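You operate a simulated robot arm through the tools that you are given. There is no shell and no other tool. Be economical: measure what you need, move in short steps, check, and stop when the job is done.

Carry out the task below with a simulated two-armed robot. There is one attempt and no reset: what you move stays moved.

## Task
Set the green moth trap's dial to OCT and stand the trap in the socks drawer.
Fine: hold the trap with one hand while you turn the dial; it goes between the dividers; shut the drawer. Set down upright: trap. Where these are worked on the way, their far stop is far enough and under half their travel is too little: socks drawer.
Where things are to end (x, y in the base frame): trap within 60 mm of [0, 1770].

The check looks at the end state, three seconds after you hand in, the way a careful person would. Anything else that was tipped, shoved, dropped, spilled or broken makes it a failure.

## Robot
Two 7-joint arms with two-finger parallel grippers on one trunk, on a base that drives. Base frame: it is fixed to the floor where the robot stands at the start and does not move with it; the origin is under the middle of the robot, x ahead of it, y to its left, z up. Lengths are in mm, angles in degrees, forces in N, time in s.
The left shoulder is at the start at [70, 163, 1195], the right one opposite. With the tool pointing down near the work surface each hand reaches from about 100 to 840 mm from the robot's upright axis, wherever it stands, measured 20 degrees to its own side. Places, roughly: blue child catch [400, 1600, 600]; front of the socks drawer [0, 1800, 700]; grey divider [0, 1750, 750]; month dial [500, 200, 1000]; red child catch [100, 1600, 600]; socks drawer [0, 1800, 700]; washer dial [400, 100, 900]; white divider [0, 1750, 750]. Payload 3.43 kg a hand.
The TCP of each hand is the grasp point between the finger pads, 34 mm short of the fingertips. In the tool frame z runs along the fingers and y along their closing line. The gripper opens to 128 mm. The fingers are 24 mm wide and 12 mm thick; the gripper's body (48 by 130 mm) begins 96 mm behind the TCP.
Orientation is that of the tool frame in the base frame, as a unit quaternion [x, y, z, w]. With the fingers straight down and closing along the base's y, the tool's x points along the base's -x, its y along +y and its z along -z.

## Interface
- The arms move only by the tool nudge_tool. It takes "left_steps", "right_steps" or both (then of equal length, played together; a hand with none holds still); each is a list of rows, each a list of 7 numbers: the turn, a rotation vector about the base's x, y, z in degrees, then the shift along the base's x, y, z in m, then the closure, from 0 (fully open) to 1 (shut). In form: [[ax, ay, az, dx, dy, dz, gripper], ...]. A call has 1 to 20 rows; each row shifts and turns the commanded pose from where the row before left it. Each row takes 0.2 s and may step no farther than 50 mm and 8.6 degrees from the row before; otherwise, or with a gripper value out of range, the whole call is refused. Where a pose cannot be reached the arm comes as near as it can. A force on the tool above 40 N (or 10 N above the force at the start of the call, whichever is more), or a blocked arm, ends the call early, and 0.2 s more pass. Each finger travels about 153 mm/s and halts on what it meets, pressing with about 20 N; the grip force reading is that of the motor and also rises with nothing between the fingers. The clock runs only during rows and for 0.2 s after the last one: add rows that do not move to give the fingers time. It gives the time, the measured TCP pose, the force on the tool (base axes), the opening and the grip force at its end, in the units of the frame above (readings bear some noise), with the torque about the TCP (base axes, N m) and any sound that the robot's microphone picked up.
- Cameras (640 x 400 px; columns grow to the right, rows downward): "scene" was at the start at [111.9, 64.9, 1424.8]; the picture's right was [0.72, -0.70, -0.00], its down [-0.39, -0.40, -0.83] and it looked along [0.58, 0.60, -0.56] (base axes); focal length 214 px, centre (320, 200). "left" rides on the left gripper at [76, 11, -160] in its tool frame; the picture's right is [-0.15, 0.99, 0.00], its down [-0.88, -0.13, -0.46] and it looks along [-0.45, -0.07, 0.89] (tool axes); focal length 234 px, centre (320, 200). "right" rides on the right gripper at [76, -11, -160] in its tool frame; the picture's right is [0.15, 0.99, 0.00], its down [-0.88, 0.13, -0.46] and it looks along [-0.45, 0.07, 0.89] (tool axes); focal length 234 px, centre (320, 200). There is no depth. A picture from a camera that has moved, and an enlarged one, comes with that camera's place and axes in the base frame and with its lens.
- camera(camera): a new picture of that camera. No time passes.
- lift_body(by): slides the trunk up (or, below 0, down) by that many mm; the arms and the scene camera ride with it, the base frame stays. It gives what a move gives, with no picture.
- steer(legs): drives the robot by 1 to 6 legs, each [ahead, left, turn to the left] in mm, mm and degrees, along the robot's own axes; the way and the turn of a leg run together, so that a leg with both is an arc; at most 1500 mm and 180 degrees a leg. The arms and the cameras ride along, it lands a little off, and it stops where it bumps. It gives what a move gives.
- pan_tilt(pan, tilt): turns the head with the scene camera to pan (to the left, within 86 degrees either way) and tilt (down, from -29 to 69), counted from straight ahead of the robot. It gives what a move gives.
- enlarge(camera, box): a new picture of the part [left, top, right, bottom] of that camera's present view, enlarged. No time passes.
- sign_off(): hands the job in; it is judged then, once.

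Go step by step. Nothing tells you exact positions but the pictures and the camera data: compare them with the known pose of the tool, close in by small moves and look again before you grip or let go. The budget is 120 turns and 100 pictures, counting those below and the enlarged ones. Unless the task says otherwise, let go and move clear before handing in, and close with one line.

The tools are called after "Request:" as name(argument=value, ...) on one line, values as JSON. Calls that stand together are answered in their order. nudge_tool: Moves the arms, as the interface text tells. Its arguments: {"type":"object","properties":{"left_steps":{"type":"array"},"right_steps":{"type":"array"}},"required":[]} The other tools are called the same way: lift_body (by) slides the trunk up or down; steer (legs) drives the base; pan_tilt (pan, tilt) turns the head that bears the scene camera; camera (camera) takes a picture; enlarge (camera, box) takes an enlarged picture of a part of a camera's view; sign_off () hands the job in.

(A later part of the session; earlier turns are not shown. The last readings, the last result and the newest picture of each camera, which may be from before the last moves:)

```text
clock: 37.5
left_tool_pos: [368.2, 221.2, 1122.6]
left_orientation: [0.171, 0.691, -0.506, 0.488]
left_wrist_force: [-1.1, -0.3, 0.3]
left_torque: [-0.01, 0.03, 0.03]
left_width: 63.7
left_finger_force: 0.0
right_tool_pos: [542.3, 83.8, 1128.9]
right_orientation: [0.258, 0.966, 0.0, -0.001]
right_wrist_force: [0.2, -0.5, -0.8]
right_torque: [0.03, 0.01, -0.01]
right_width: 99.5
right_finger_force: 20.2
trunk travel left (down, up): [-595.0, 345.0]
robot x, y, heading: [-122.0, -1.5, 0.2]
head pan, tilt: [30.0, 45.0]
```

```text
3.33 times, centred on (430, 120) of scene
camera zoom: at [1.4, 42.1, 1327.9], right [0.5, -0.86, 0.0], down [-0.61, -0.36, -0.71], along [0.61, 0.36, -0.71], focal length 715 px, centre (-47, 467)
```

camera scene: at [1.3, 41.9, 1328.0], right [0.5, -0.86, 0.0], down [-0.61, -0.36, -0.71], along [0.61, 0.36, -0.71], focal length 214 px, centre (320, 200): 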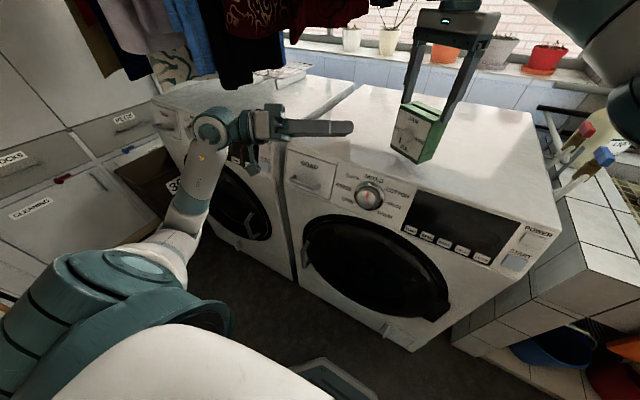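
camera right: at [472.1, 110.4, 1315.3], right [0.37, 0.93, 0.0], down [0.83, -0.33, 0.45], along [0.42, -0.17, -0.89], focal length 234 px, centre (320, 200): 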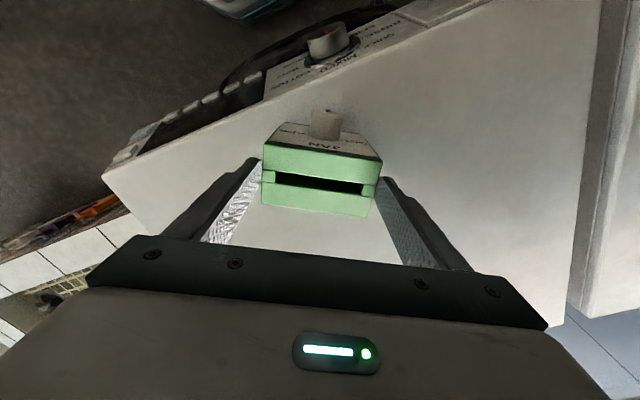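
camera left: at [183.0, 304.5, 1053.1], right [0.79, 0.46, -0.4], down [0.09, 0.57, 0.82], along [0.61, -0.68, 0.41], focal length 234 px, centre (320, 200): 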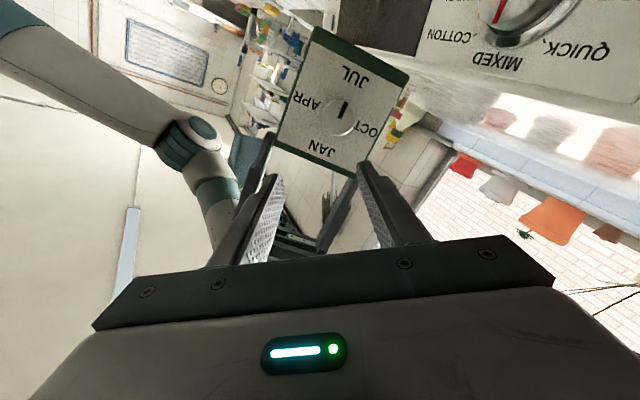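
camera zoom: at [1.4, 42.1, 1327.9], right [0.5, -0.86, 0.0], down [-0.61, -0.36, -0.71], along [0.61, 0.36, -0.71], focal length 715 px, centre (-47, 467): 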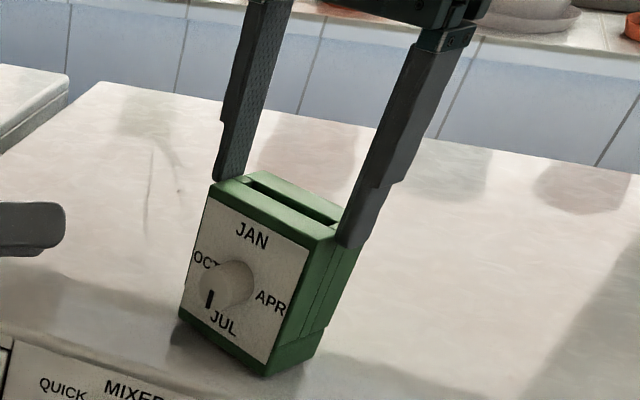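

Almost touching. A few more millimetres while watching force.

Request:
nudge_tool(right_steps=[[0, 0, 0, 0, 0, -0.003, 0.5], [0, 0, 0, 0, 0, -0.003, 0.5], [0, 0, 0, 0, 0, -0.003, 0.5], [0, 0, 0, 0, 0, 0, 0.5]])

Request:
enlarge(camera="scene", box=[370, 80, 470, 180])

```text
clock: 38.5
left_tool_pos: [366.5, 223.1, 1122.1]
left_orientation: [0.171, 0.69, -0.506, 0.488]
left_wrist_force: [0.3, -0.1, 0.3]
left_torque: [0.01, 0.03, -0.02]
left_width: 64.0
left_finger_force: 0.0
right_tool_pos: [541.4, 83.2, 1122.3]
right_orientation: [0.259, 0.966, 0.001, 0.001]
right_wrist_force: [1.6, 2.3, 16.1]
right_torque: [0.02, -0.12, -0.09]
right_width: 100.2
right_finger_force: 20.0
trunk travel left (down, up): [-595.0, 345.0]
robot x, y, heading: [-120.3, -0.3, 0.3]
head pan, tilt: [30.0, 45.0]
```

```text
4.00 times, centred on (420, 130) of scene
camera zoom: at [-0.3, 42.2, 1328.2], right [0.5, -0.86, 0.0], down [-0.61, -0.36, -0.71], along [0.61, 0.35, -0.71], focal length 858 px, centre (-80, 480)
```

zoom: 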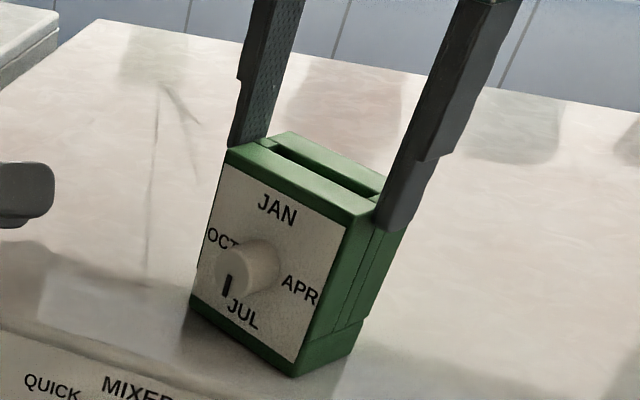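

It stands on the washer. Opening, going deeper, and regripping.

Request:
nudge_tool(right_steps=[[0, 0, 0, 0, 0, 0.002, 0.5], [0, 0, 0, 0, 0, 0, 0.15], [0, 0, 0, 0, 0, 0, 0.05], [0, 0, 0, 0, 0, 0, 0.05], [0, 0, 0, 0, 0, -0.02, 0.05], [0, 0, 0, 0, 0, -0.02, 0.05], [0, 0, 0, 0, 0, -0.02, 0.05], [0, 0, 0, 0, 0, -0.017, 0.05], [0, 0, 0, 0, 0, 0, 0.05]])

Request:
camera(camera="right")

Request:
enlarge(camera="scene", box=[360, 60, 500, 180])

```text
clock: 40.5
left_tool_pos: [368.0, 222.3, 1122.2]
left_orientation: [0.171, 0.691, -0.506, 0.488]
left_wrist_force: [-0.6, -0.5, -0.3]
left_torque: [0.0, -0.01, 0.03]
left_width: 64.1
left_finger_force: 0.1
right_tool_pos: [543.3, 83.9, 1045.5]
right_orientation: [0.257, 0.966, -0.001, -0.001]
right_wrist_force: [0.2, -0.4, -0.5]
right_torque: [-0.02, 0.03, -0.02]
right_width: 121.8
right_finger_force: 0.1
trunk travel left (down, up): [-595.0, 345.0]
robot x, y, heading: [-121.5, 2.0, -0.0]
head pan, tilt: [30.0, 45.0]
```

```text
67 pictures are left
camera right: at [471.5, 111.1, 1206.0], right [0.37, 0.93, 0.0], down [0.83, -0.33, 0.45], along [0.42, -0.17, -0.89], focal length 234 px, centre (320, 200)
```

right: 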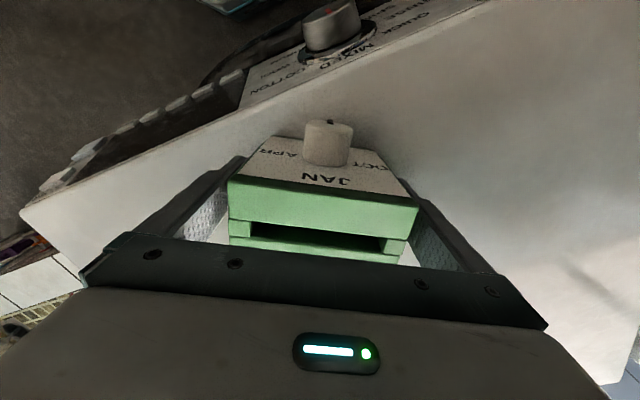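

```text
3.33 times, centred on (430, 120) of scene
camera zoom: at [1.0, 42.1, 1328.0], right [0.5, -0.86, 0.0], down [-0.61, -0.36, -0.71], along [0.61, 0.35, -0.71], focal length 715 px, centre (-47, 467)
```

zoom: 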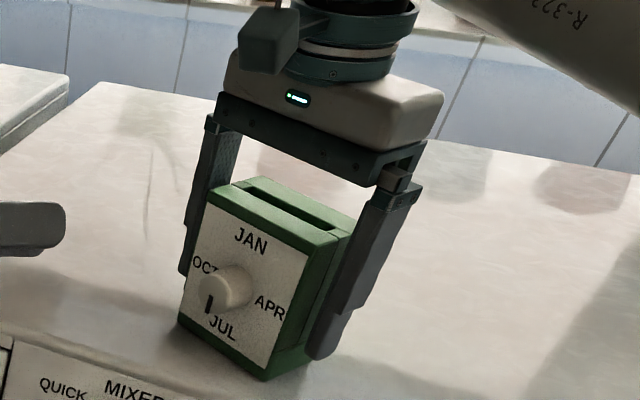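

The fingers straddle the trap well. Closing the right grip while bringing the left hand round to face the dial (rotated 30°) at z 1042.

Request:
nudge_tool(right_steps=[[0, 0, 0, 0, 0, 0, 0.2], [0, 0, 0, 0, 0, 0, 0.4], [0, 0, 0, 0, 0, 0, 0.6], [0, 0, 0, 0, 0, 0, 0.6], [0, 0, 0, 0, 0, 0, 0.6], [0, 0, 0, 0, 0, 0, 0.6], [0, 0, 0, 0, 0, 0, 0.6], [0, 0, 0, 0, 0, 0, 0.6], [0, 0, 0, 0, 0, 0, 0.6]], left_steps=[[0, 0, 0, -0.01, 0.01, 0, 0.5], [0, 0, 7.5, 0, -0.01, -0.01, 0.5], [0, 0, 7.5, 0.01, -0.013, -0.015, 0.5], [0, 0, 7.5, 0.01, -0.013, -0.015, 0.5], [0, 0, 7.5, 0.01, -0.013, -0.015, 0.5], [0, 0, 0, 0.015, -0.013, -0.015, 0.5], [0, 0, 0, 0.015, -0.013, -0.01, 0.5], [0, 0, 0, 0.009, -0.008, 0, 0.5], [0, 0, 0, 0, 0, 0, 0.5]])

Request:
camera(camera="scene")

Request:
camera(camera="left")

```text
clock: 42.5
left_tool_pos: [488.8, 176.4, 1033.5]
left_orientation: [-0.014, 0.711, -0.363, 0.602]
left_wrist_force: [-1.1, -0.9, -0.4]
left_torque: [0.0, 0.0, 0.0]
left_width: 64.0
left_finger_force: 0.0
left hand out of reach, approached as far as the arm can: row 3, 4, 5
right_tool_pos: [542.7, 82.4, 1046.1]
right_orientation: [0.257, 0.966, 0.0, -0.001]
right_wrist_force: [-0.1, 0.2, 0.4]
right_torque: [0.01, 0.02, -0.03]
right_width: 99.9
right_finger_force: 20.0
trunk travel left (down, up): [-595.0, 345.0]
robot x, y, heading: [-119.5, -2.1, 0.1]
head pan, tilt: [30.0, 45.0]
```

```text
65 pictures are left
camera scene: at [1.3, 42.1, 1328.0], right [0.5, -0.86, 0.0], down [-0.61, -0.36, -0.71], along [0.61, 0.35, -0.71], focal length 214 px, centre (320, 200)
```

scene: 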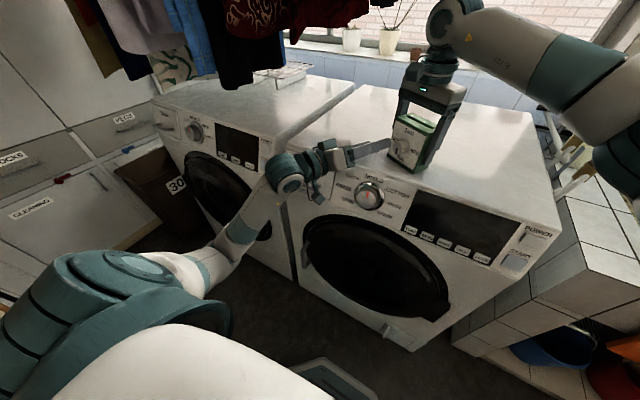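

```text
64 pictures are left
camera left: at [334.8, 230.5, 964.3], right [0.45, 0.8, -0.4], down [-0.21, 0.53, 0.82], along [0.87, -0.29, 0.41], focal length 234 px, centre (320, 200)
```

left: 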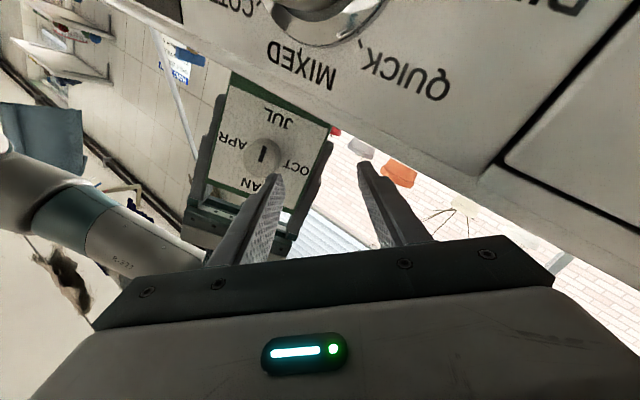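

The left hand ended 55 mm sideways of the axis. Moving it across to the axis, a little back.

Request:
nudge_tool(left_steps=[[0, 0, 0, -0.011, -0.0093, 0.002, 0.5], [0, 0, 0, -0.011, -0.0093, 0.002, 0.5], [0, 0, 0, -0.011, -0.0093, 0.002, 0.5], [0, 0, 0, -0.011, -0.0093, 0.002, 0.5], [0, 0, 0, 0, 0, 0, 0.5]])

Request:
camera(camera="left")

Request:
enlarge(camera="scene", box=[260, 60, 480, 220])

```text
clock: 43.7
left_tool_pos: [457.5, 137.7, 1038.6]
left_orientation: [-0.014, 0.711, -0.362, 0.602]
left_wrist_force: [0.0, 0.7, 0.6]
left_torque: [0.02, 0.0, 0.01]
left_width: 64.1
left_finger_force: 0.1
left hand out of reach, approached as far as the arm can: row 4
right_tool_pos: [543.3, 83.1, 1044.5]
right_orientation: [0.258, 0.966, 0.0, 0.0]
right_wrist_force: [-1.3, -0.3, 0.3]
right_torque: [-0.03, 0.0, 0.02]
right_width: 99.8
right_finger_force: 19.6
trunk travel left (down, up): [-595.0, 345.0]
robot x, y, heading: [-119.4, 0.0, 0.2]
head pan, tilt: [30.0, 45.0]
```

```text
63 pictures are left
camera left: at [303.8, 192.9, 969.7], right [0.45, 0.8, -0.4], down [-0.21, 0.53, 0.82], along [0.87, -0.29, 0.41], focal length 234 px, centre (320, 200)
```

left: 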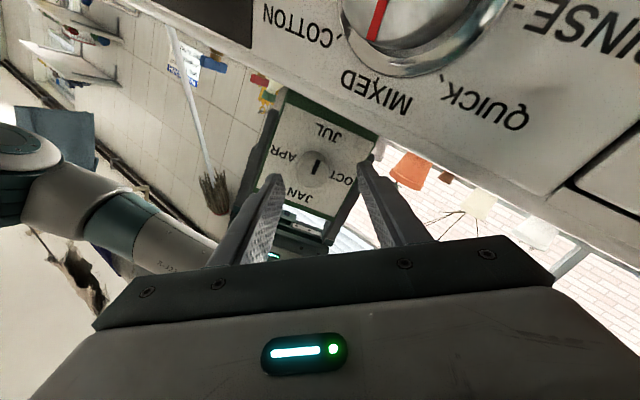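

```text
2.50 times, centred on (370, 140) of scene
camera zoom: at [1.2, 42.4, 1328.0], right [0.5, -0.86, 0.0], down [-0.61, -0.36, -0.71], along [0.61, 0.35, -0.71], focal length 536 px, centre (195, 350)
```

zoom: 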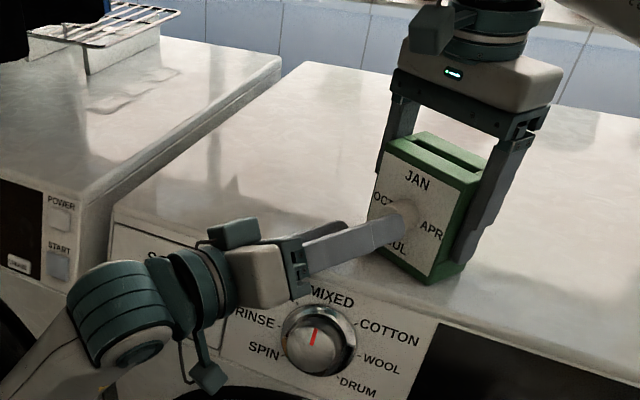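

Nearly on axis. Enlarging the left camera for fine alignment.

Request:
enlarge(camera="left", box=[250, 80, 400, 230])

```text
2.67 times, centred on (325, 155) of left
camera zoom: at [303.8, 192.9, 969.7], right [0.45, 0.8, -0.4], down [-0.21, 0.53, 0.82], along [0.87, -0.29, 0.41], focal length 624 px, centre (307, 320)
```

zoom: 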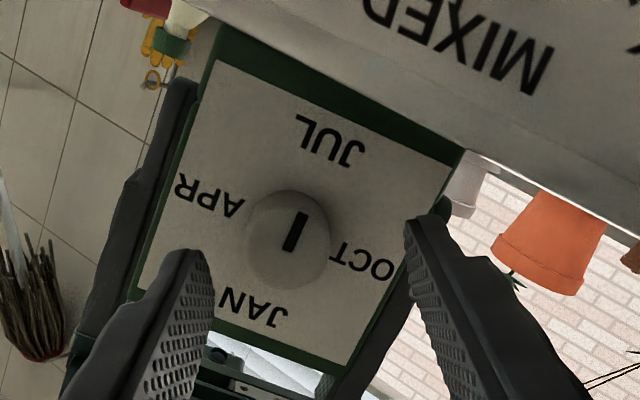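

Offset is about 5 mm sideways and 4 mm in height. Correcting with a small advance, then checking.

Request:
nudge_tool(left_steps=[[0, 0, 0, 0.0121, -0.007, 0.002, 0.5], [0, 0, 0, -0.0026, -0.0046, 0.0023, 0.5], [0, 0, 0, 0, 0, 0, 0.5], [0, 0, 0, 0, 0, 0, 0.5]])

Request:
enlarge(camera="left", box=[250, 80, 400, 230])

```text
clock: 44.7
left_tool_pos: [467.4, 126.5, 1042.0]
left_orientation: [-0.014, 0.711, -0.364, 0.601]
left_wrist_force: [-0.3, 0.1, 0.2]
left_torque: [-0.01, 0.02, -0.01]
left_width: 64.0
left_finger_force: 0.0
right_tool_pos: [542.8, 83.9, 1046.3]
right_orientation: [0.258, 0.966, 0.001, -0.002]
right_wrist_force: [-0.3, -0.2, -0.9]
right_torque: [-0.01, -0.02, 0.01]
right_width: 99.8
right_finger_force: 19.7
trunk travel left (down, up): [-595.0, 345.0]
robot x, y, heading: [-116.5, -0.5, -0.0]
head pan, tilt: [30.0, 45.0]
```

```text
2.67 times, centred on (325, 155) of left
camera zoom: at [313.7, 181.3, 973.4], right [0.45, 0.8, -0.4], down [-0.21, 0.53, 0.82], along [0.87, -0.29, 0.41], focal length 624 px, centre (307, 320)
```

zoom: 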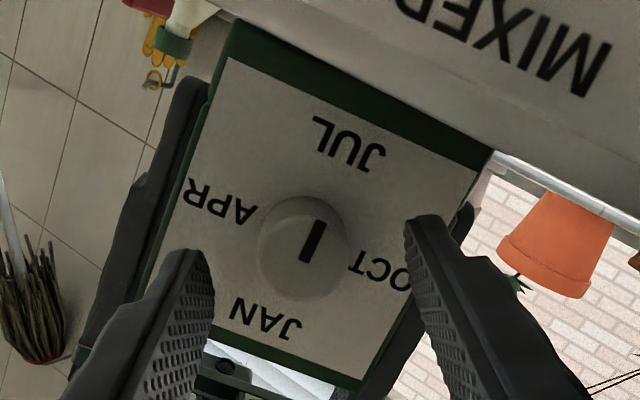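

Aligned. Advancing 24 mm around the knob and closing on it.

Request:
nudge_tool(left_steps=[[0, 0, 0, 0.007, -0.004, 0, 0.5], [0, 0, 0, 0.007, -0.004, 0, 0.5], [0, 0, 0, 0.0068, -0.004, 0, 0.5], [0, 0, 0, 0, 0, 0, 0.5], [0, 0, 0, 0, 0, 0, 0.6], [0, 0, 0, 0, 0, 0, 0.7], [0, 0, 0, 0, 0, 0, 0.8], [0, 0, 0, 0, 0, 0, 0.85]])

Request:
enlarge(camera="left", box=[250, 80, 400, 230])

Request:
enlarge(camera="scene", box=[310, 80, 470, 200])

```text
clock: 46.5
left_tool_pos: [488.4, 115.5, 1045.0]
left_orientation: [-0.014, 0.711, -0.363, 0.602]
left_wrist_force: [-3.0, -6.4, 4.1]
left_torque: [-0.09, -0.14, -0.19]
left_width: 30.5
left_finger_force: 20.0
right_tool_pos: [543.1, 83.8, 1045.9]
right_orientation: [0.258, 0.966, 0.001, -0.001]
right_wrist_force: [3.1, 6.0, -4.0]
right_torque: [-0.07, -0.06, -0.19]
right_width: 100.0
right_finger_force: 19.8
trunk travel left (down, up): [-595.0, 345.0]
robot x, y, heading: [-120.2, 2.6, 0.2]
head pan, tilt: [30.0, 45.0]
```

```text
2.67 times, centred on (325, 155) of left
camera zoom: at [334.2, 169.3, 974.4], right [0.45, 0.79, -0.4], down [-0.21, 0.53, 0.82], along [0.87, -0.29, 0.41], focal length 624 px, centre (307, 320)
```

zoom: 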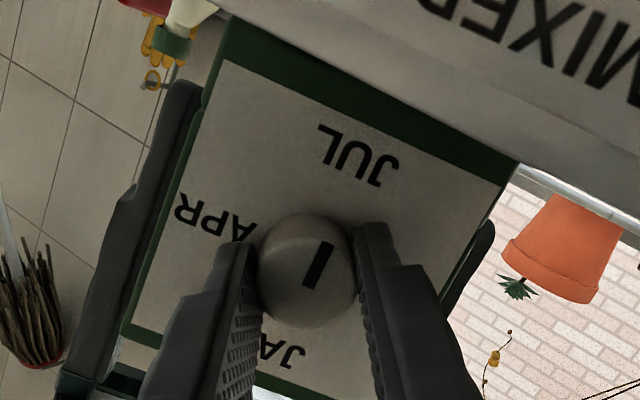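

```text
3.33 times, centred on (390, 140) of scene
camera zoom: at [1.4, 42.0, 1328.0], right [0.5, -0.86, 0.0], down [-0.61, -0.36, -0.71], along [0.61, 0.36, -0.71], focal length 715 px, centre (87, 400)
```

zoom: 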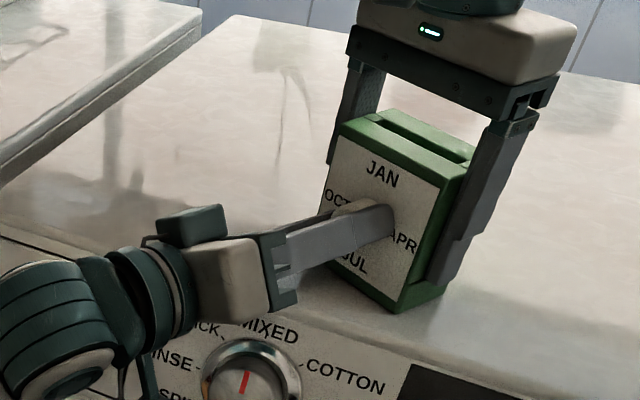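

Knob gripped. Turning 45° clockwise about the dial axis and checking.

Request:
nudge_tool(left_steps=[[6.495, -3.75, 0, -0.0005, -0.001, 0.0007, 0.85], [6.495, -3.75, 0, 0, 0, 0, 0.85], [6.495, -3.75, 0, 0, 0, 0, 0.85], [6.495, -3.75, 0, 0, 0, 0, 0.85], [6.495, -3.75, 0, 0, 0, 0, 0.85], [6.495, -3.75, 0, 0, 0, 0, 0.85], [0, 0, 0, 0, 0, 0, 0.85]])

Request:
enlarge(camera="left", box=[250, 80, 400, 230])

Request:
enlarge(camera="scene", box=[310, 80, 470, 200])

```text
clock: 48.1
left_tool_pos: [488.1, 115.8, 1044.3]
left_orientation: [0.257, 0.662, -0.101, 0.696]
left_wrist_force: [2.4, -6.5, -0.2]
left_torque: [0.07, 0.14, -0.17]
left_width: 31.0
left_finger_force: 19.8
right_tool_pos: [542.1, 83.5, 1046.0]
right_orientation: [0.258, 0.966, 0.0, -0.001]
right_wrist_force: [-3.1, 7.4, 0.5]
right_torque: [0.02, -0.04, -0.17]
right_width: 99.7
right_finger_force: 20.0
trunk travel left (down, up): [-595.0, 345.0]
robot x, y, heading: [-119.9, -1.6, 0.5]
head pan, tilt: [30.0, 45.0]
```

```text
2.67 times, centred on (325, 155) of left
camera zoom: at [362.3, 218.8, 973.3], right [0.46, 0.81, 0.36], down [-0.55, -0.06, 0.83], along [0.7, -0.58, 0.42], focal length 624 px, centre (307, 320)
```

zoom: 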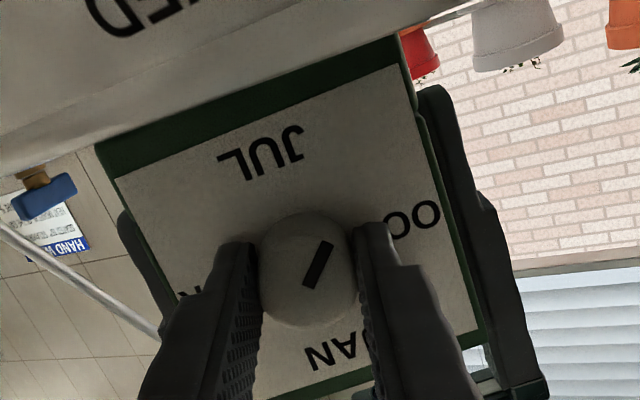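

```text
3.33 times, centred on (390, 140) of scene
camera zoom: at [1.5, 42.0, 1327.9], right [0.5, -0.86, 0.0], down [-0.61, -0.36, -0.71], along [0.61, 0.36, -0.71], focal length 715 px, centre (87, 400)
```

zoom: 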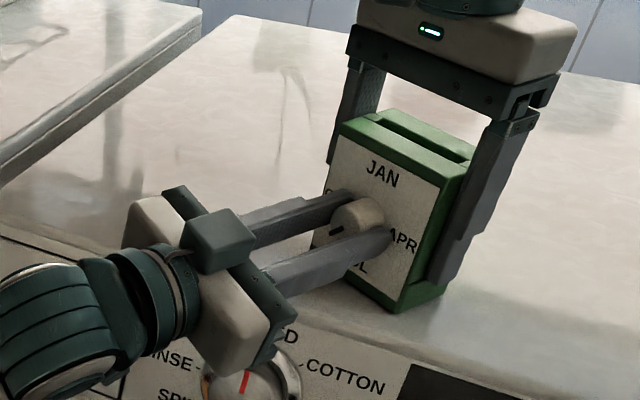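

It turns with the hand, halfway to OCT. Turning another 45°.

Request:
nudge_tool(left_steps=[[6.495, -3.75, 0, 0, 0, 0, 0.85], [6.495, -3.75, 0, 0, 0, 0, 0.85], [6.495, -3.75, 0, 0, 0, 0, 0.85], [6.495, -3.75, 0, 0, 0, 0, 0.85], [6.495, -3.75, 0, 0, 0, 0, 0.85], [6.495, -3.75, 0, 0, 0, 0, 0.85], [0, 0, 0, 0, 0, 0, 0.85]])

Request:
enlarge(camera="left", box=[250, 80, 400, 230])

Request:
enlarge(camera="scene", box=[310, 80, 470, 200])

```text
clock: 49.0
left_tool_pos: [488.8, 134.1, 1064.7]
left_orientation: [0.407, 0.584, 0.051, 0.7]
left_wrist_force: [-9.0, -5.1, -7.9]
left_torque: [0.42, 0.43, -0.2]
left_width: 34.0
left_finger_force: 13.1
left hand out of reach, approached as far as the arm can: row 3, 4
right_tool_pos: [542.8, 85.5, 1047.9]
right_orientation: [0.261, 0.965, 0.006, 0.003]
right_wrist_force: [9.1, 4.8, 6.4]
right_torque: [-0.16, 0.15, -0.55]
right_width: 106.1
right_finger_force: 19.6
trunk travel left (down, up): [-595.0, 345.0]
robot x, y, heading: [-117.8, 3.4, 0.3]
head pan, tilt: [30.0, 45.0]
stopped in row 4 (left hand): the force on the tool passed its limit at 45 N (the readings are from after the stop); the commanded pose is now the measured one
```

```text
2.67 times, centred on (325, 155) of left
camera zoom: at [379.6, 264.9, 1014.5], right [0.35, 0.57, 0.74], down [-0.72, -0.34, 0.61], along [0.6, -0.75, 0.29], focal length 624 px, centre (307, 320)
```

zoom: 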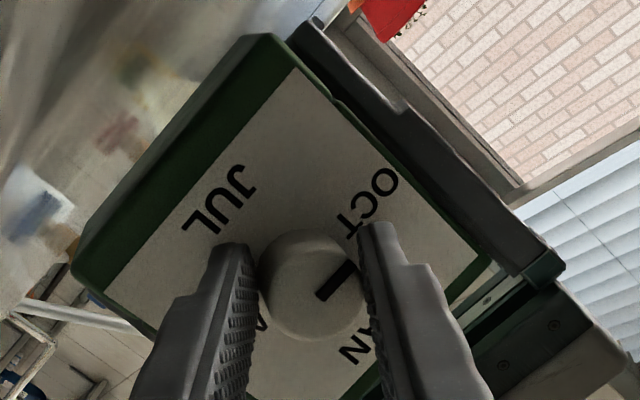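

```text
3.33 times, centred on (390, 140) of scene
camera zoom: at [1.0, 42.6, 1327.9], right [0.5, -0.86, 0.0], down [-0.61, -0.36, -0.71], along [0.61, 0.35, -0.71], focal length 715 px, centre (87, 400)
```

zoom: 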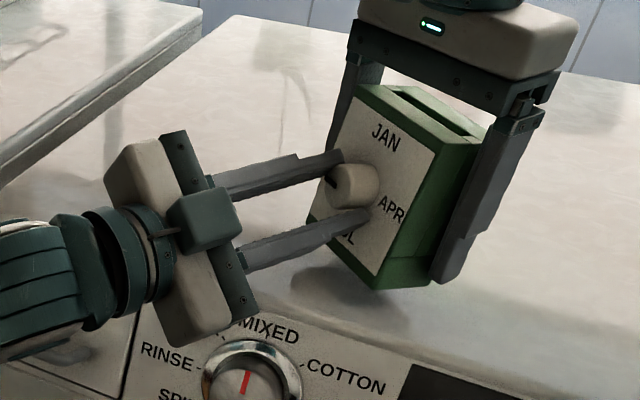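

The left arm hit a limit and dragged the trap askew; the dial is near OCT. I'll open the left fingers and draw the trap away with the right hand, then inspect.

Request:
nudge_tool(left_steps=[[0, 0, 0, 0, 0, 0, 0.7], [0, 0, 0, 0, 0, 0, 0.5], [0, 0, 0, 0, 0, 0, 0.4], [0, 0, 0, 0, 0, 0, 0.4]])

Request:
enlarge(camera="scene", box=[310, 80, 470, 200])

Request:
enlarge(camera="left", box=[250, 80, 400, 230])

```text
clock: 50.0
left_tool_pos: [489.5, 134.5, 1066.3]
left_orientation: [0.406, 0.584, 0.054, 0.701]
left_wrist_force: [-0.7, 0.0, 0.3]
left_torque: [0.03, 0.0, 0.03]
left_width: 76.7
left_finger_force: 0.1
right_tool_pos: [543.8, 84.1, 1046.0]
right_orientation: [0.26, 0.966, 0.005, 0.001]
right_wrist_force: [0.4, -0.8, -2.2]
right_torque: [0.0, -0.01, 0.0]
right_width: 102.1
right_finger_force: 20.0
trunk travel left (down, up): [-595.0, 345.0]
robot x, y, heading: [-121.4, -0.3, 0.3]
head pan, tilt: [30.0, 45.0]
```

```text
3.33 times, centred on (390, 140) of scene
camera zoom: at [1.5, 42.1, 1327.9], right [0.5, -0.86, 0.0], down [-0.61, -0.36, -0.71], along [0.61, 0.35, -0.71], focal length 715 px, centre (87, 400)
```

zoom: 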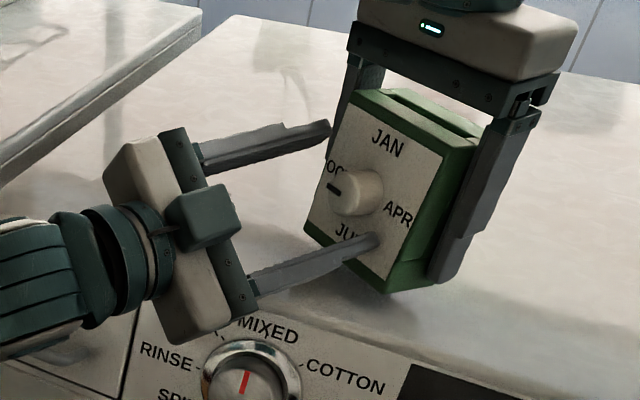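

```text
2.67 times, centred on (325, 155) of left
camera zoom: at [380.5, 265.4, 1015.6], right [0.35, 0.58, 0.74], down [-0.72, -0.34, 0.61], along [0.6, -0.74, 0.3], focal length 624 px, centre (307, 320)
```

zoom: 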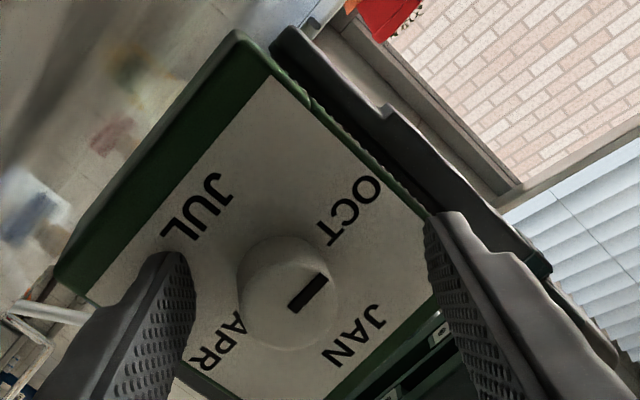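

The pointer now aligns with OCT (within a few degrees). Drawing the trap away along the axis with the right hand, then inspecting its tilt.

Request:
nudge_tool(right_steps=[[0, 0, 0, 0.01, -0.006, 0.002, 0.6], [0, 0, 0, 0.012, -0.007, 0.002, 0.6], [0, 0, 0, 0.012, -0.007, 0, 0.6], [0, 0, 0, 0.012, -0.007, 0, 0.6], [0, 0, 0, 0, 0, 0, 0.6]])

Request:
enlarge(camera="scene", box=[340, 60, 500, 180])

Request:
camera(camera="right")

Request:
enlarge(camera="left", box=[220, 60, 430, 230])

```text
clock: 51.2
left_tool_pos: [489.1, 134.8, 1066.3]
left_orientation: [0.406, 0.584, 0.053, 0.701]
left_wrist_force: [0.2, 0.3, 0.4]
left_torque: [-0.03, 0.0, 0.03]
left_width: 76.6
left_finger_force: 0.1
right_tool_pos: [591.8, 59.1, 1050.6]
right_orientation: [0.26, 0.966, 0.005, 0.001]
right_wrist_force: [0.0, 0.1, -1.4]
right_torque: [0.01, -0.02, -0.01]
right_width: 102.4
right_finger_force: 20.0
trunk travel left (down, up): [-595.0, 345.0]
robot x, y, heading: [-123.0, 0.3, 0.1]
head pan, tilt: [30.0, 45.0]
```

```text
3.33 times, centred on (420, 120) of scene
camera zoom: at [1.4, 42.1, 1328.0], right [0.5, -0.86, 0.0], down [-0.61, -0.36, -0.71], along [0.61, 0.35, -0.71], focal length 715 px, centre (-13, 467)
```

zoom: 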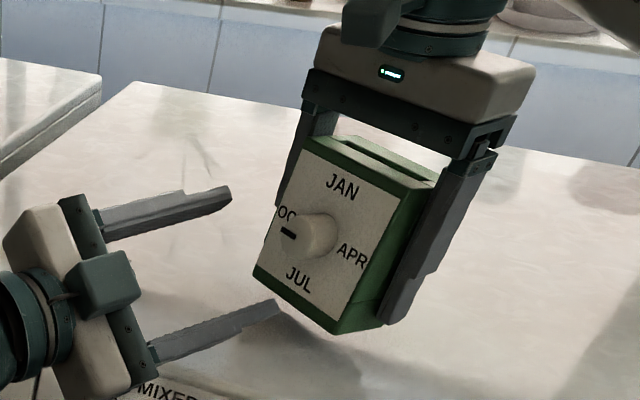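

```text
50 pictures are left
camera right: at [519.1, 85.0, 1211.5], right [0.37, 0.93, 0.01], down [0.83, -0.33, 0.46], along [0.43, -0.16, -0.89], focal length 234 px, centre (320, 200)
```

right: 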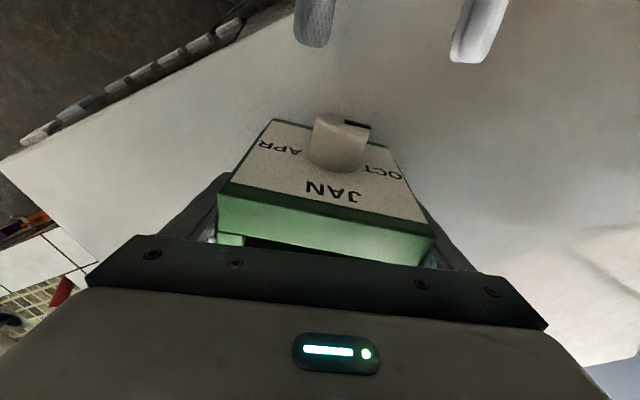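

```text
2.35 times, centred on (325, 145) of left
camera zoom: at [380.5, 265.3, 1015.6], right [0.35, 0.58, 0.74], down [-0.72, -0.34, 0.61], along [0.6, -0.74, 0.3], focal length 551 px, centre (308, 329)
```

zoom: 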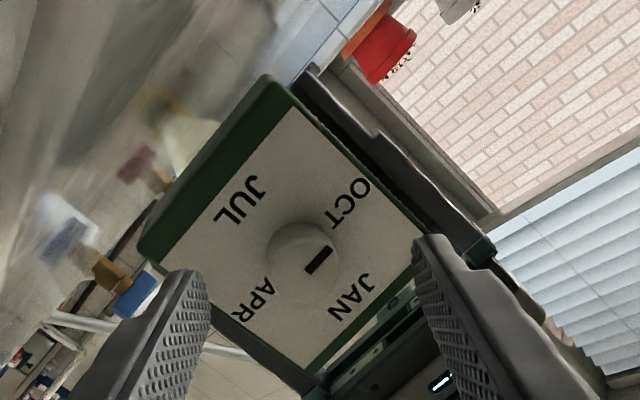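

The dial reads OCT. The trap is slightly tilted in the grip, so I'll set it down on the washer, let it settle, and regrip.

Request:
nudge_tool(right_steps=[[0, 0, 0, 0, 0, -0.005, 0.6], [0, 0, 0, 0, 0, -0.004, 0.6], [0, 0, 0, 0, 0, -0.004, 0.6], [0, 0, 0, 0, 0, -0.003, 0.6], [0, 0, 0, 0, 0, 0, 0.6]])

Request:
enlarge(camera="scene", box=[340, 60, 500, 180])

```text
clock: 52.4
left_tool_pos: [490.1, 134.0, 1068.2]
left_orientation: [0.407, 0.583, 0.054, 0.701]
left_wrist_force: [0.1, 0.2, 0.4]
left_torque: [0.02, -0.01, -0.01]
left_width: 76.9
left_finger_force: 0.1
right_tool_pos: [590.6, 56.3, 1035.8]
right_orientation: [0.26, 0.966, 0.004, 0.002]
right_wrist_force: [-0.2, -0.5, -1.3]
right_torque: [0.01, -0.03, 0.01]
right_width: 102.2
right_finger_force: 20.0
trunk travel left (down, up): [-595.0, 345.0]
robot x, y, heading: [-118.4, -3.5, 0.1]
head pan, tilt: [30.0, 45.0]
```

```text
3.33 times, centred on (420, 120) of scene
camera zoom: at [1.4, 42.2, 1327.9], right [0.5, -0.86, 0.0], down [-0.61, -0.36, -0.71], along [0.61, 0.35, -0.71], focal length 715 px, centre (-13, 467)
```

zoom: 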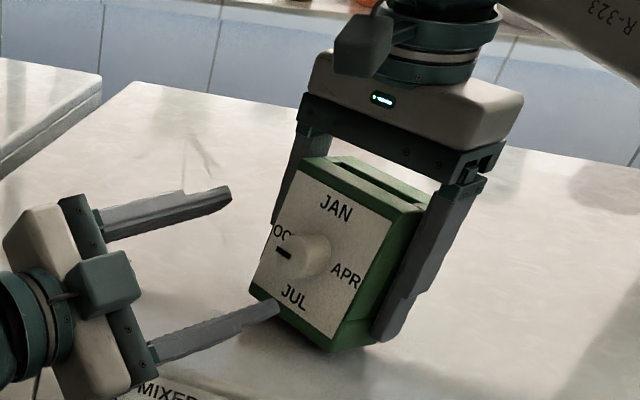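

The near corner is about to touch. Lowering 3 mm more and opening slowly.

Request:
nudge_tool(right_steps=[[0, 0, 0, 0, 0, -0.003, 0.6], [0, 0, 0, 0, 0, 0, 0.2], [0, 0, 0, 0, 0, 0, 0.18], [0, 0, 0, 0, 0, 0, 0.16], [0, 0, 0, 0, 0, 0, 0.12], [0, 0, 0, 0, 0, 0, 0.06], [0, 0, 0, 0, 0, 0.008, 0.04], [0, 0, 0, 0, 0, 0.008, 0.02], [0, 0, 0, 0, 0, 0, 0.02]])

Request:
enlarge(camera="scene", box=[340, 60, 500, 180])

Request:
camera(camera="right")

```text
clock: 54.4
left_tool_pos: [489.6, 135.6, 1066.5]
left_orientation: [0.406, 0.584, 0.053, 0.701]
left_wrist_force: [0.5, -1.1, 0.2]
left_torque: [0.02, -0.01, -0.01]
left_width: 77.0
left_finger_force: 0.1
right_tool_pos: [591.1, 57.0, 1048.4]
right_orientation: [0.26, 0.966, 0.004, 0.001]
right_wrist_force: [-0.4, -0.1, 0.6]
right_torque: [0.01, -0.03, 0.0]
right_width: 125.6
right_finger_force: 0.0
trunk travel left (down, up): [-595.0, 345.0]
robot x, y, heading: [-118.9, -0.8, -0.0]
head pan, tilt: [30.0, 45.0]
```

```text
3.33 times, centred on (420, 120) of scene
camera zoom: at [1.5, 42.0, 1327.9], right [0.5, -0.86, 0.0], down [-0.61, -0.36, -0.71], along [0.61, 0.35, -0.71], focal length 715 px, centre (-13, 467)
```

zoom: 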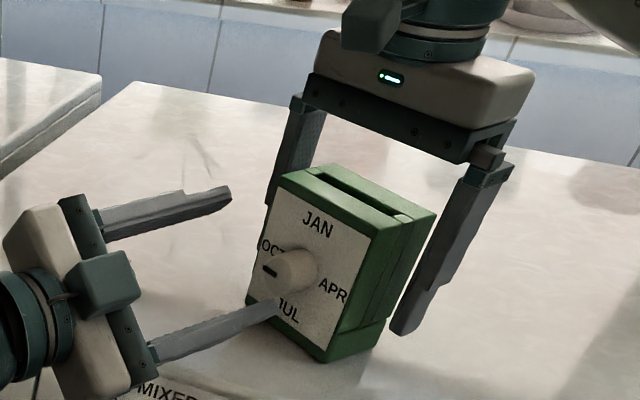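

```text
46 pictures are left
camera right: at [518.7, 84.2, 1208.9], right [0.37, 0.93, 0.01], down [0.83, -0.33, 0.46], along [0.43, -0.16, -0.89], focal length 234 px, centre (320, 200)
```

right: 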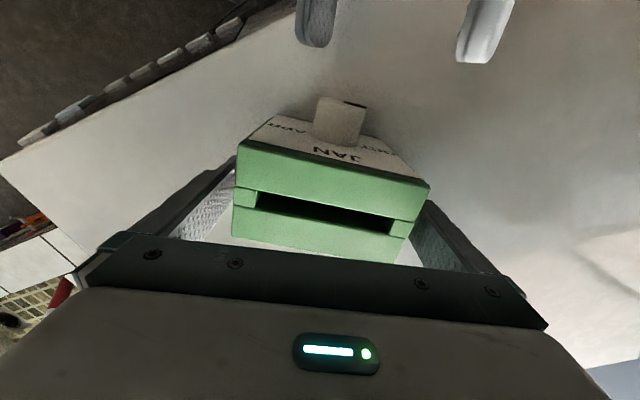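

The trap stands upright with the dial on OCT. Moving the left hand aside, aligning the right hand (shift ~12 mm, yaw -5°), and regripping.

Request:
nudge_tool(left_steps=[[0, 0, 0, 0, 0.02, 0.0, 0.4], [0, 0, 0, 0, 0.03, 0.0, 0.4], [0, 0, 0, 0, 0.03, 0.0, 0.4], [0, 0, 0, 0, 0.03, 0.0, 0.4], [0, 0, 0, -0.01, 0.03, 0, 0.4], [0, 0, 0, -0.02, 0.02, 0, 0.4], [0, 0, 0, -0.02, 0.02, 0, 0.4], [0, 0, 0, -0.02, 0, 0, 0.4], [0, 0, 0, 0, 0, 0, 0.4], [0, 0, 0, 0, 0, 0, 0.4]], right_steps=[[0, 0, 0, 0, 0, 0.003, 0.0], [0, 0, 0, 0, 0, 0.003, 0.0], [0, 0, -2.5, -0.005, 0.0035, 0.002, 0.0], [0, 0, -2.5, -0.0045, 0.0035, 0, 0.0], [0, 0, 0, 0, 0, 0, 0.0], [0, 0, 0, 0, 0, 0, 0.1], [0, 0, 0, 0, 0, 0, 0.2], [0, 0, 0, 0, 0, 0, 0.4], [0, 0, 0, 0, 0, 0, 0.7], [0, 0, 0, 0, 0, 0, 0.7]])

Request:
camera(camera="right")

```text
clock: 56.6
left_tool_pos: [420.2, 317.7, 1067.7]
left_orientation: [0.407, 0.584, 0.052, 0.701]
left_wrist_force: [-0.5, -0.6, -0.3]
left_torque: [0.02, -0.01, 0.01]
left_width: 76.9
left_finger_force: 0.1
right_tool_pos: [579.5, 64.9, 1056.3]
right_orientation: [0.301, 0.954, 0.004, 0.001]
right_wrist_force: [0.7, 0.0, 0.0]
right_torque: [-0.11, 0.1, -0.02]
right_width: 99.8
right_finger_force: 19.8
trunk travel left (down, up): [-595.0, 345.0]
robot x, y, heading: [-120.3, -0.5, 0.2]
head pan, tilt: [30.0, 45.0]
```

```text
45 pictures are left
camera right: at [511.7, 98.3, 1216.6], right [0.45, 0.89, 0.01], down [0.79, -0.4, 0.46], along [0.41, -0.2, -0.89], focal length 234 px, centre (320, 200)
```

right: 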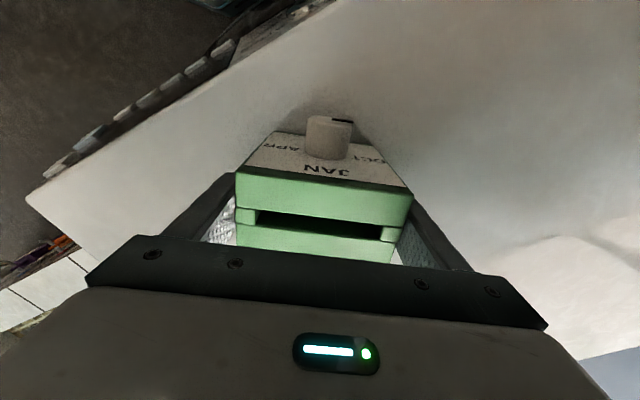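

Flush grip again (99.8 mm). Lifting slowly and checking for slip.

Request:
nudge_tool(right_steps=[[0, 0, 0, 0, 0, 0.003, 0.8], [0, 0, 0, 0, 0, 0.004, 0.8], [0, 0, 0, 0, 0, 0.005, 0.8], [0, 0, 0, 0, 0, 0.005, 0.8], [0, 0, 0, 0, 0, 0.006, 0.8], [0, 0, 0, 0, 0, 0.006, 0.8], [0, 0, 0, 0, 0, 0.006, 0.8], [0, 0, 0, 0, 0, 0.005, 0.8], [0, 0, 0, 0, 0, 0, 0.8]])

Request:
camera(camera="right")

```text
clock: 58.6
left_tool_pos: [419.6, 315.5, 1067.6]
left_orientation: [0.406, 0.584, 0.053, 0.701]
left_wrist_force: [0.5, 0.1, -0.4]
left_torque: [0.01, -0.02, -0.02]
left_width: 76.9
left_finger_force: 0.0
right_tool_pos: [581.0, 64.4, 1097.3]
right_orientation: [0.302, 0.953, 0.003, 0.0]
right_wrist_force: [-0.6, -0.4, -0.8]
right_torque: [-0.02, 0.01, -0.02]
right_width: 100.1
right_finger_force: 19.6
trunk travel left (down, up): [-595.0, 345.0]
robot x, y, heading: [-118.3, 2.5, 0.2]
head pan, tilt: [30.0, 45.0]
```

```text
44 pictures are left
camera right: at [512.0, 97.8, 1257.3], right [0.45, 0.89, 0.01], down [0.79, -0.4, 0.46], along [0.41, -0.2, -0.89], focal length 234 px, centre (320, 200)
```

right: 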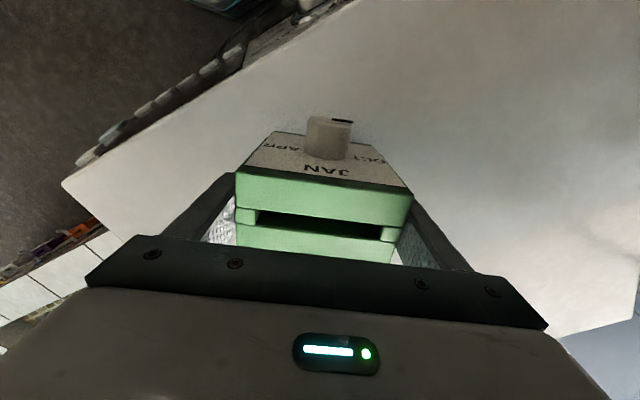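

No slip this time. Next: retract the trap toward the robot, back up and turn left to face the socks drawer.

Request:
nudge_tool(right_steps=[[0, 0, 0, -0.006, 0, 0.004, 0.8], [0, 0, 0, -0.01, 0, 0.006, 0.8], [0, 0, 0, -0.012, 0, 0.006, 0.8], [0, 0, 0, -0.012, 0, 0.006, 0.8], [0, 0, 0, -0.012, 0, 0.006, 0.8], [0, 0, 0, -0.012, 0, 0, 0.8], [0, 0, 0, -0.012, 0, 0, 0.8], [0, 0, 0, -0.012, -0.006, 0, 0.8], [0, 0, 0, -0.012, -0.006, 0, 0.8], [0, 0, 0, -0.012, -0.008, 0, 0.8], [0, 0, 0, -0.012, -0.01, 0, 0.8], [0, 0, 0, -0.006, -0.006, 0, 0.8], [0, 0, 0, 0, 0, 0, 0.8]])

Request:
steer(legs=[[-200, 0, 0], [0, 0, 45]])

Request:
pan_tilt(pan=45, tilt=30)

Request:
camera(camera="scene")

```text
clock: 61.4
left_tool_pos: [419.9, 316.1, 1067.9]
left_orientation: [0.407, 0.584, 0.053, 0.701]
left_wrist_force: [-0.2, -0.1, -0.3]
left_torque: [-0.01, 0.02, -0.01]
left_width: 76.7
left_finger_force: 0.1
right_tool_pos: [451.5, 29.3, 1124.6]
right_orientation: [0.302, 0.953, 0.005, 0.001]
right_wrist_force: [0.2, 0.5, -2.0]
right_torque: [0.01, -0.01, 0.0]
right_width: 99.9
right_finger_force: 20.1
trunk travel left (down, up): [-595.0, 345.0]
robot x, y, heading: [-119.2, -0.2, -0.0]
head pan, tilt: [30.0, 45.0]
```

```text
clock: 65.1
left_tool_pos: [-165.3, 605.6, 1067.6]
left_orientation: [0.151, 0.695, 0.318, 0.627]
left_wrist_force: [0.3, -0.1, 0.4]
left_torque: [-0.01, 0.04, -0.01]
left_width: 76.9
left_finger_force: 0.1
right_tool_pos: [59.7, 423.8, 1125.3]
right_orientation: [-0.087, 0.996, 0.004, 0.0]
right_wrist_force: [0.3, -0.4, -0.1]
right_torque: [-0.02, 0.0, 0.02]
right_width: 99.9
right_finger_force: 19.9
trunk travel left (down, up): [-595.0, 345.0]
robot x, y, heading: [-319.0, -0.9, 45.2]
head pan, tilt: [30.0, 45.0]
```

```text
clock: 65.9
left_tool_pos: [-165.7, 604.9, 1069.0]
left_orientation: [0.151, 0.696, 0.317, 0.627]
left_wrist_force: [-1.2, 0.3, -0.1]
left_torque: [0.03, 0.02, -0.01]
left_width: 76.9
left_finger_force: 0.0
right_tool_pos: [60.0, 423.7, 1125.7]
right_orientation: [-0.087, 0.996, 0.004, 0.0]
right_wrist_force: [0.1, 0.0, -2.0]
right_torque: [0.0, -0.05, 0.01]
right_width: 99.9
right_finger_force: 20.3
trunk travel left (down, up): [-595.0, 345.0]
robot x, y, heading: [-321.7, 1.9, 45.4]
head pan, tilt: [45.0, 30.0]
```

```text
43 pictures are left
camera scene: at [-287.0, 127.1, 1350.5], right [1.0, 0.0, 0.0], down [0.0, -0.5, -0.87], along [0.0, 0.87, -0.5], focal length 214 px, centre (320, 200)
```

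scene: 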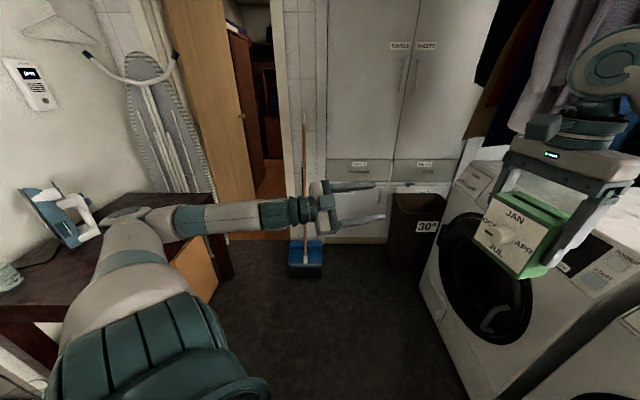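

The cabinet is ahead with the SOCKS drawer beneath the tall doors. Enlarging it.

Request:
enlarge(camera="scene", box=[280, 120, 480, 260])

```text
2.86 times, centred on (380, 190) of scene
camera zoom: at [-287.0, 127.1, 1350.5], right [1.0, 0.0, 0.0], down [0.0, -0.5, -0.87], along [0.0, 0.87, -0.5], focal length 613 px, centre (149, 229)
```

zoom: 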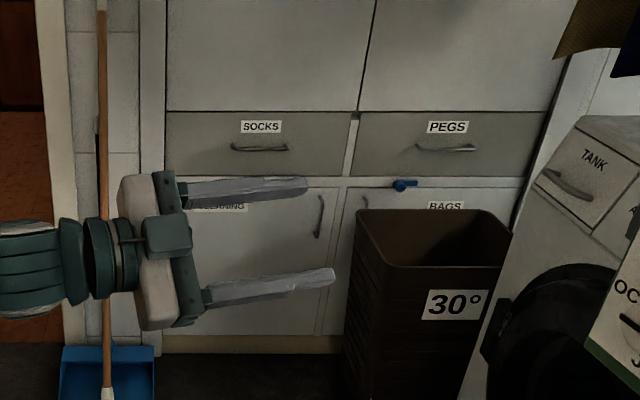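

SOCKS drawer: front about x -240..230, z 660–840, bar handle near (-5, ~1570, 745); a catch is just below it. Driving an arc to face the cabinet while staying clear of the table and washers.

Request:
steer(legs=[[150, -150, 45]])

Request:
pan_tilt(pan=0, tilt=35)

Request:
camera(camera="scene")

```text
clock: 68.4
left_tool_pos: [-458.7, 615.8, 1066.6]
left_orientation: [-0.132, 0.699, 0.537, 0.452]
left_wrist_force: [-0.5, 1.0, -1.0]
left_torque: [0.0, -0.02, -0.01]
left_width: 77.0
left_finger_force: 0.0
right_tool_pos: [-172.5, 652.0, 1125.5]
right_orientation: [-0.471, 0.882, 0.003, -0.002]
right_wrist_force: [-1.0, 0.4, -1.3]
right_torque: [-0.01, 0.0, -0.01]
right_width: 99.8
right_finger_force: 20.1
trunk travel left (down, up): [-595.0, 345.0]
robot x, y, heading: [-127.0, 82.4, 91.3]
head pan, tilt: [45.0, 30.0]
```

```text
clock: 69.5
left_tool_pos: [-459.2, 614.3, 1068.0]
left_orientation: [-0.133, 0.699, 0.537, 0.453]
left_wrist_force: [0.0, -0.2, 0.7]
left_torque: [0.01, -0.01, -0.03]
left_width: 76.9
left_finger_force: 0.0
right_tool_pos: [-173.4, 652.4, 1124.8]
right_orientation: [-0.471, 0.882, 0.004, -0.003]
right_wrist_force: [0.3, -1.0, -1.5]
right_torque: [-0.01, 0.0, 0.01]
right_width: 99.9
right_finger_force: 20.1
trunk travel left (down, up): [-595.0, 345.0]
robot x, y, heading: [-136.9, 84.7, 91.5]
head pan, tilt: [0.0, 35.0]
```

```text
41 pictures are left
camera scene: at [-134.6, 221.9, 1342.8], right [1.0, 0.03, 0.0], down [0.02, -0.57, -0.82], along [-0.02, 0.82, -0.57], focal length 214 px, centre (320, 200)
```

scene: 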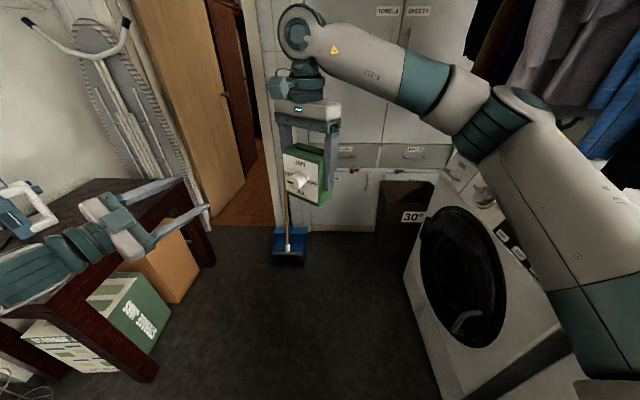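

Repositioning both arms here in the open: trap out to the right and up; left hand forward, pointing ahead, rolled so its fingers close vertically.

Request:
nudge_tool(right_steps=[[0, 0, 0, 0.006, 0, 0.002, 0.8], [0, 0, 0, 0.012, 0, 0.004, 0.8], [0, 0, 0, 0.014, 0, 0.005, 0.8], [0, 0, 0, 0.014, 0, 0.005, 0.8], [0, 0, 0, 0.014, 0, 0.005, 0.8], [0, 0, 0, 0.014, 0, 0.005, 0.8], [0, 0, 0, 0.014, 0, 0.005, 0.8], [0, 0, 0, 0.014, 0, 0.005, 0.8], [0, 0, 0, 0.014, 0, 0.005, 0.8], [0, 0, 0, 0.014, 0, 0.005, 0.8], [0, 0, 0, 0.014, 0, 0.005, 0.8], [0, 0, 0, 0.014, 0, 0.005, 0.8], [0, 0, 0, 0.014, 0, 0.005, 0.8], [0, 0, 0, 0.014, 0, 0.005, 0.8], [0, 0, 0, 0.012, 0, 0.004, 0.8], [0, 0, 0, 0.008, 0, 0.002, 0.8], [0, 0, 0, 0, 0, 0, 0.8]], left_steps=[[0, 0, 0, 0, 0, 0, 0.4], [0, 0, 0, 0, 0.015, 0, 0.4], [0, 0, 7.5, 0.01, 0.015, 0, 0.4], [0, 0, 7.5, 0.014, 0.015, 0, 0.4], [0, 0, 7.5, 0.014, 0.015, 0, 0.4], [0, 0, 7.5, 0.014, 0.01, 0, 0.4], [0, 7.3, 0, 0.014, 0.01, 0, 0.4], [0, 7.3, 0, 0.014, 0.01, 0, 0.4], [0, 7.3, 0, 0.014, 0.01, 0, 0.4], [0, 7.3, 0, 0.014, 0.01, 0, 0.4], [0, 7.3, 0, 0.014, 0.01, 0, 0.4], [0, 7.3, 0, 0.014, 0, 0, 0.4], [0, 7.3, 0, 0.014, 0, 0, 0.4], [0, 0, 0, 0.014, 0, 0, 0.4], [0, 0, 0, 0.01, 0, 0, 0.4], [0, 0, 0, 0, 0, 0, 0.4], [0, 0, 0, 0, 0, 0, 0.4]])

Request:
camera(camera="scene")

```text
clock: 73.1
left_tool_pos: [-555.5, 633.5, 1187.6]
left_orientation: [-0.075, 0.711, 0.698, 0.03]
left_wrist_force: [0.4, -0.9, -0.3]
left_torque: [-0.01, 0.02, 0.05]
left_width: 76.8
left_finger_force: 0.0
left hand out of reach, approached as far as the arm can: row 5, 6, 7, 8, 9, 10, 11, 12, 13, 14, 15
right_tool_pos: [34.8, 652.0, 1196.1]
right_orientation: [-0.472, 0.882, 0.004, -0.002]
right_wrist_force: [-0.5, -0.3, -1.0]
right_torque: [0.01, 0.0, 0.01]
right_width: 99.8
right_finger_force: 20.1
trunk travel left (down, up): [-595.0, 345.0]
robot x, y, heading: [-131.3, 84.4, 91.4]
head pan, tilt: [0.0, 35.0]
```

```text
40 pictures are left
camera scene: at [-134.7, 222.2, 1342.7], right [1.0, 0.03, 0.0], down [0.01, -0.57, -0.82], along [-0.02, 0.82, -0.57], focal length 214 px, centre (320, 200)
```

scene: 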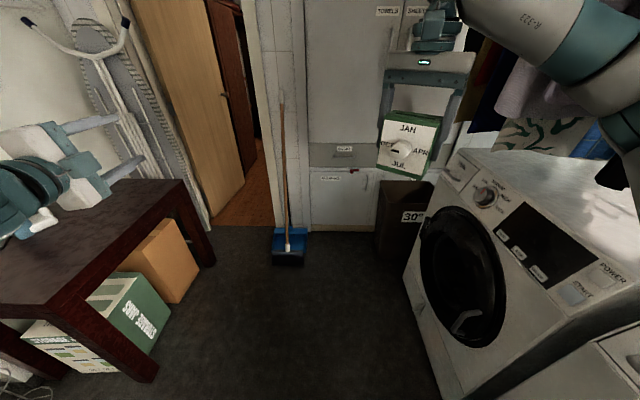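

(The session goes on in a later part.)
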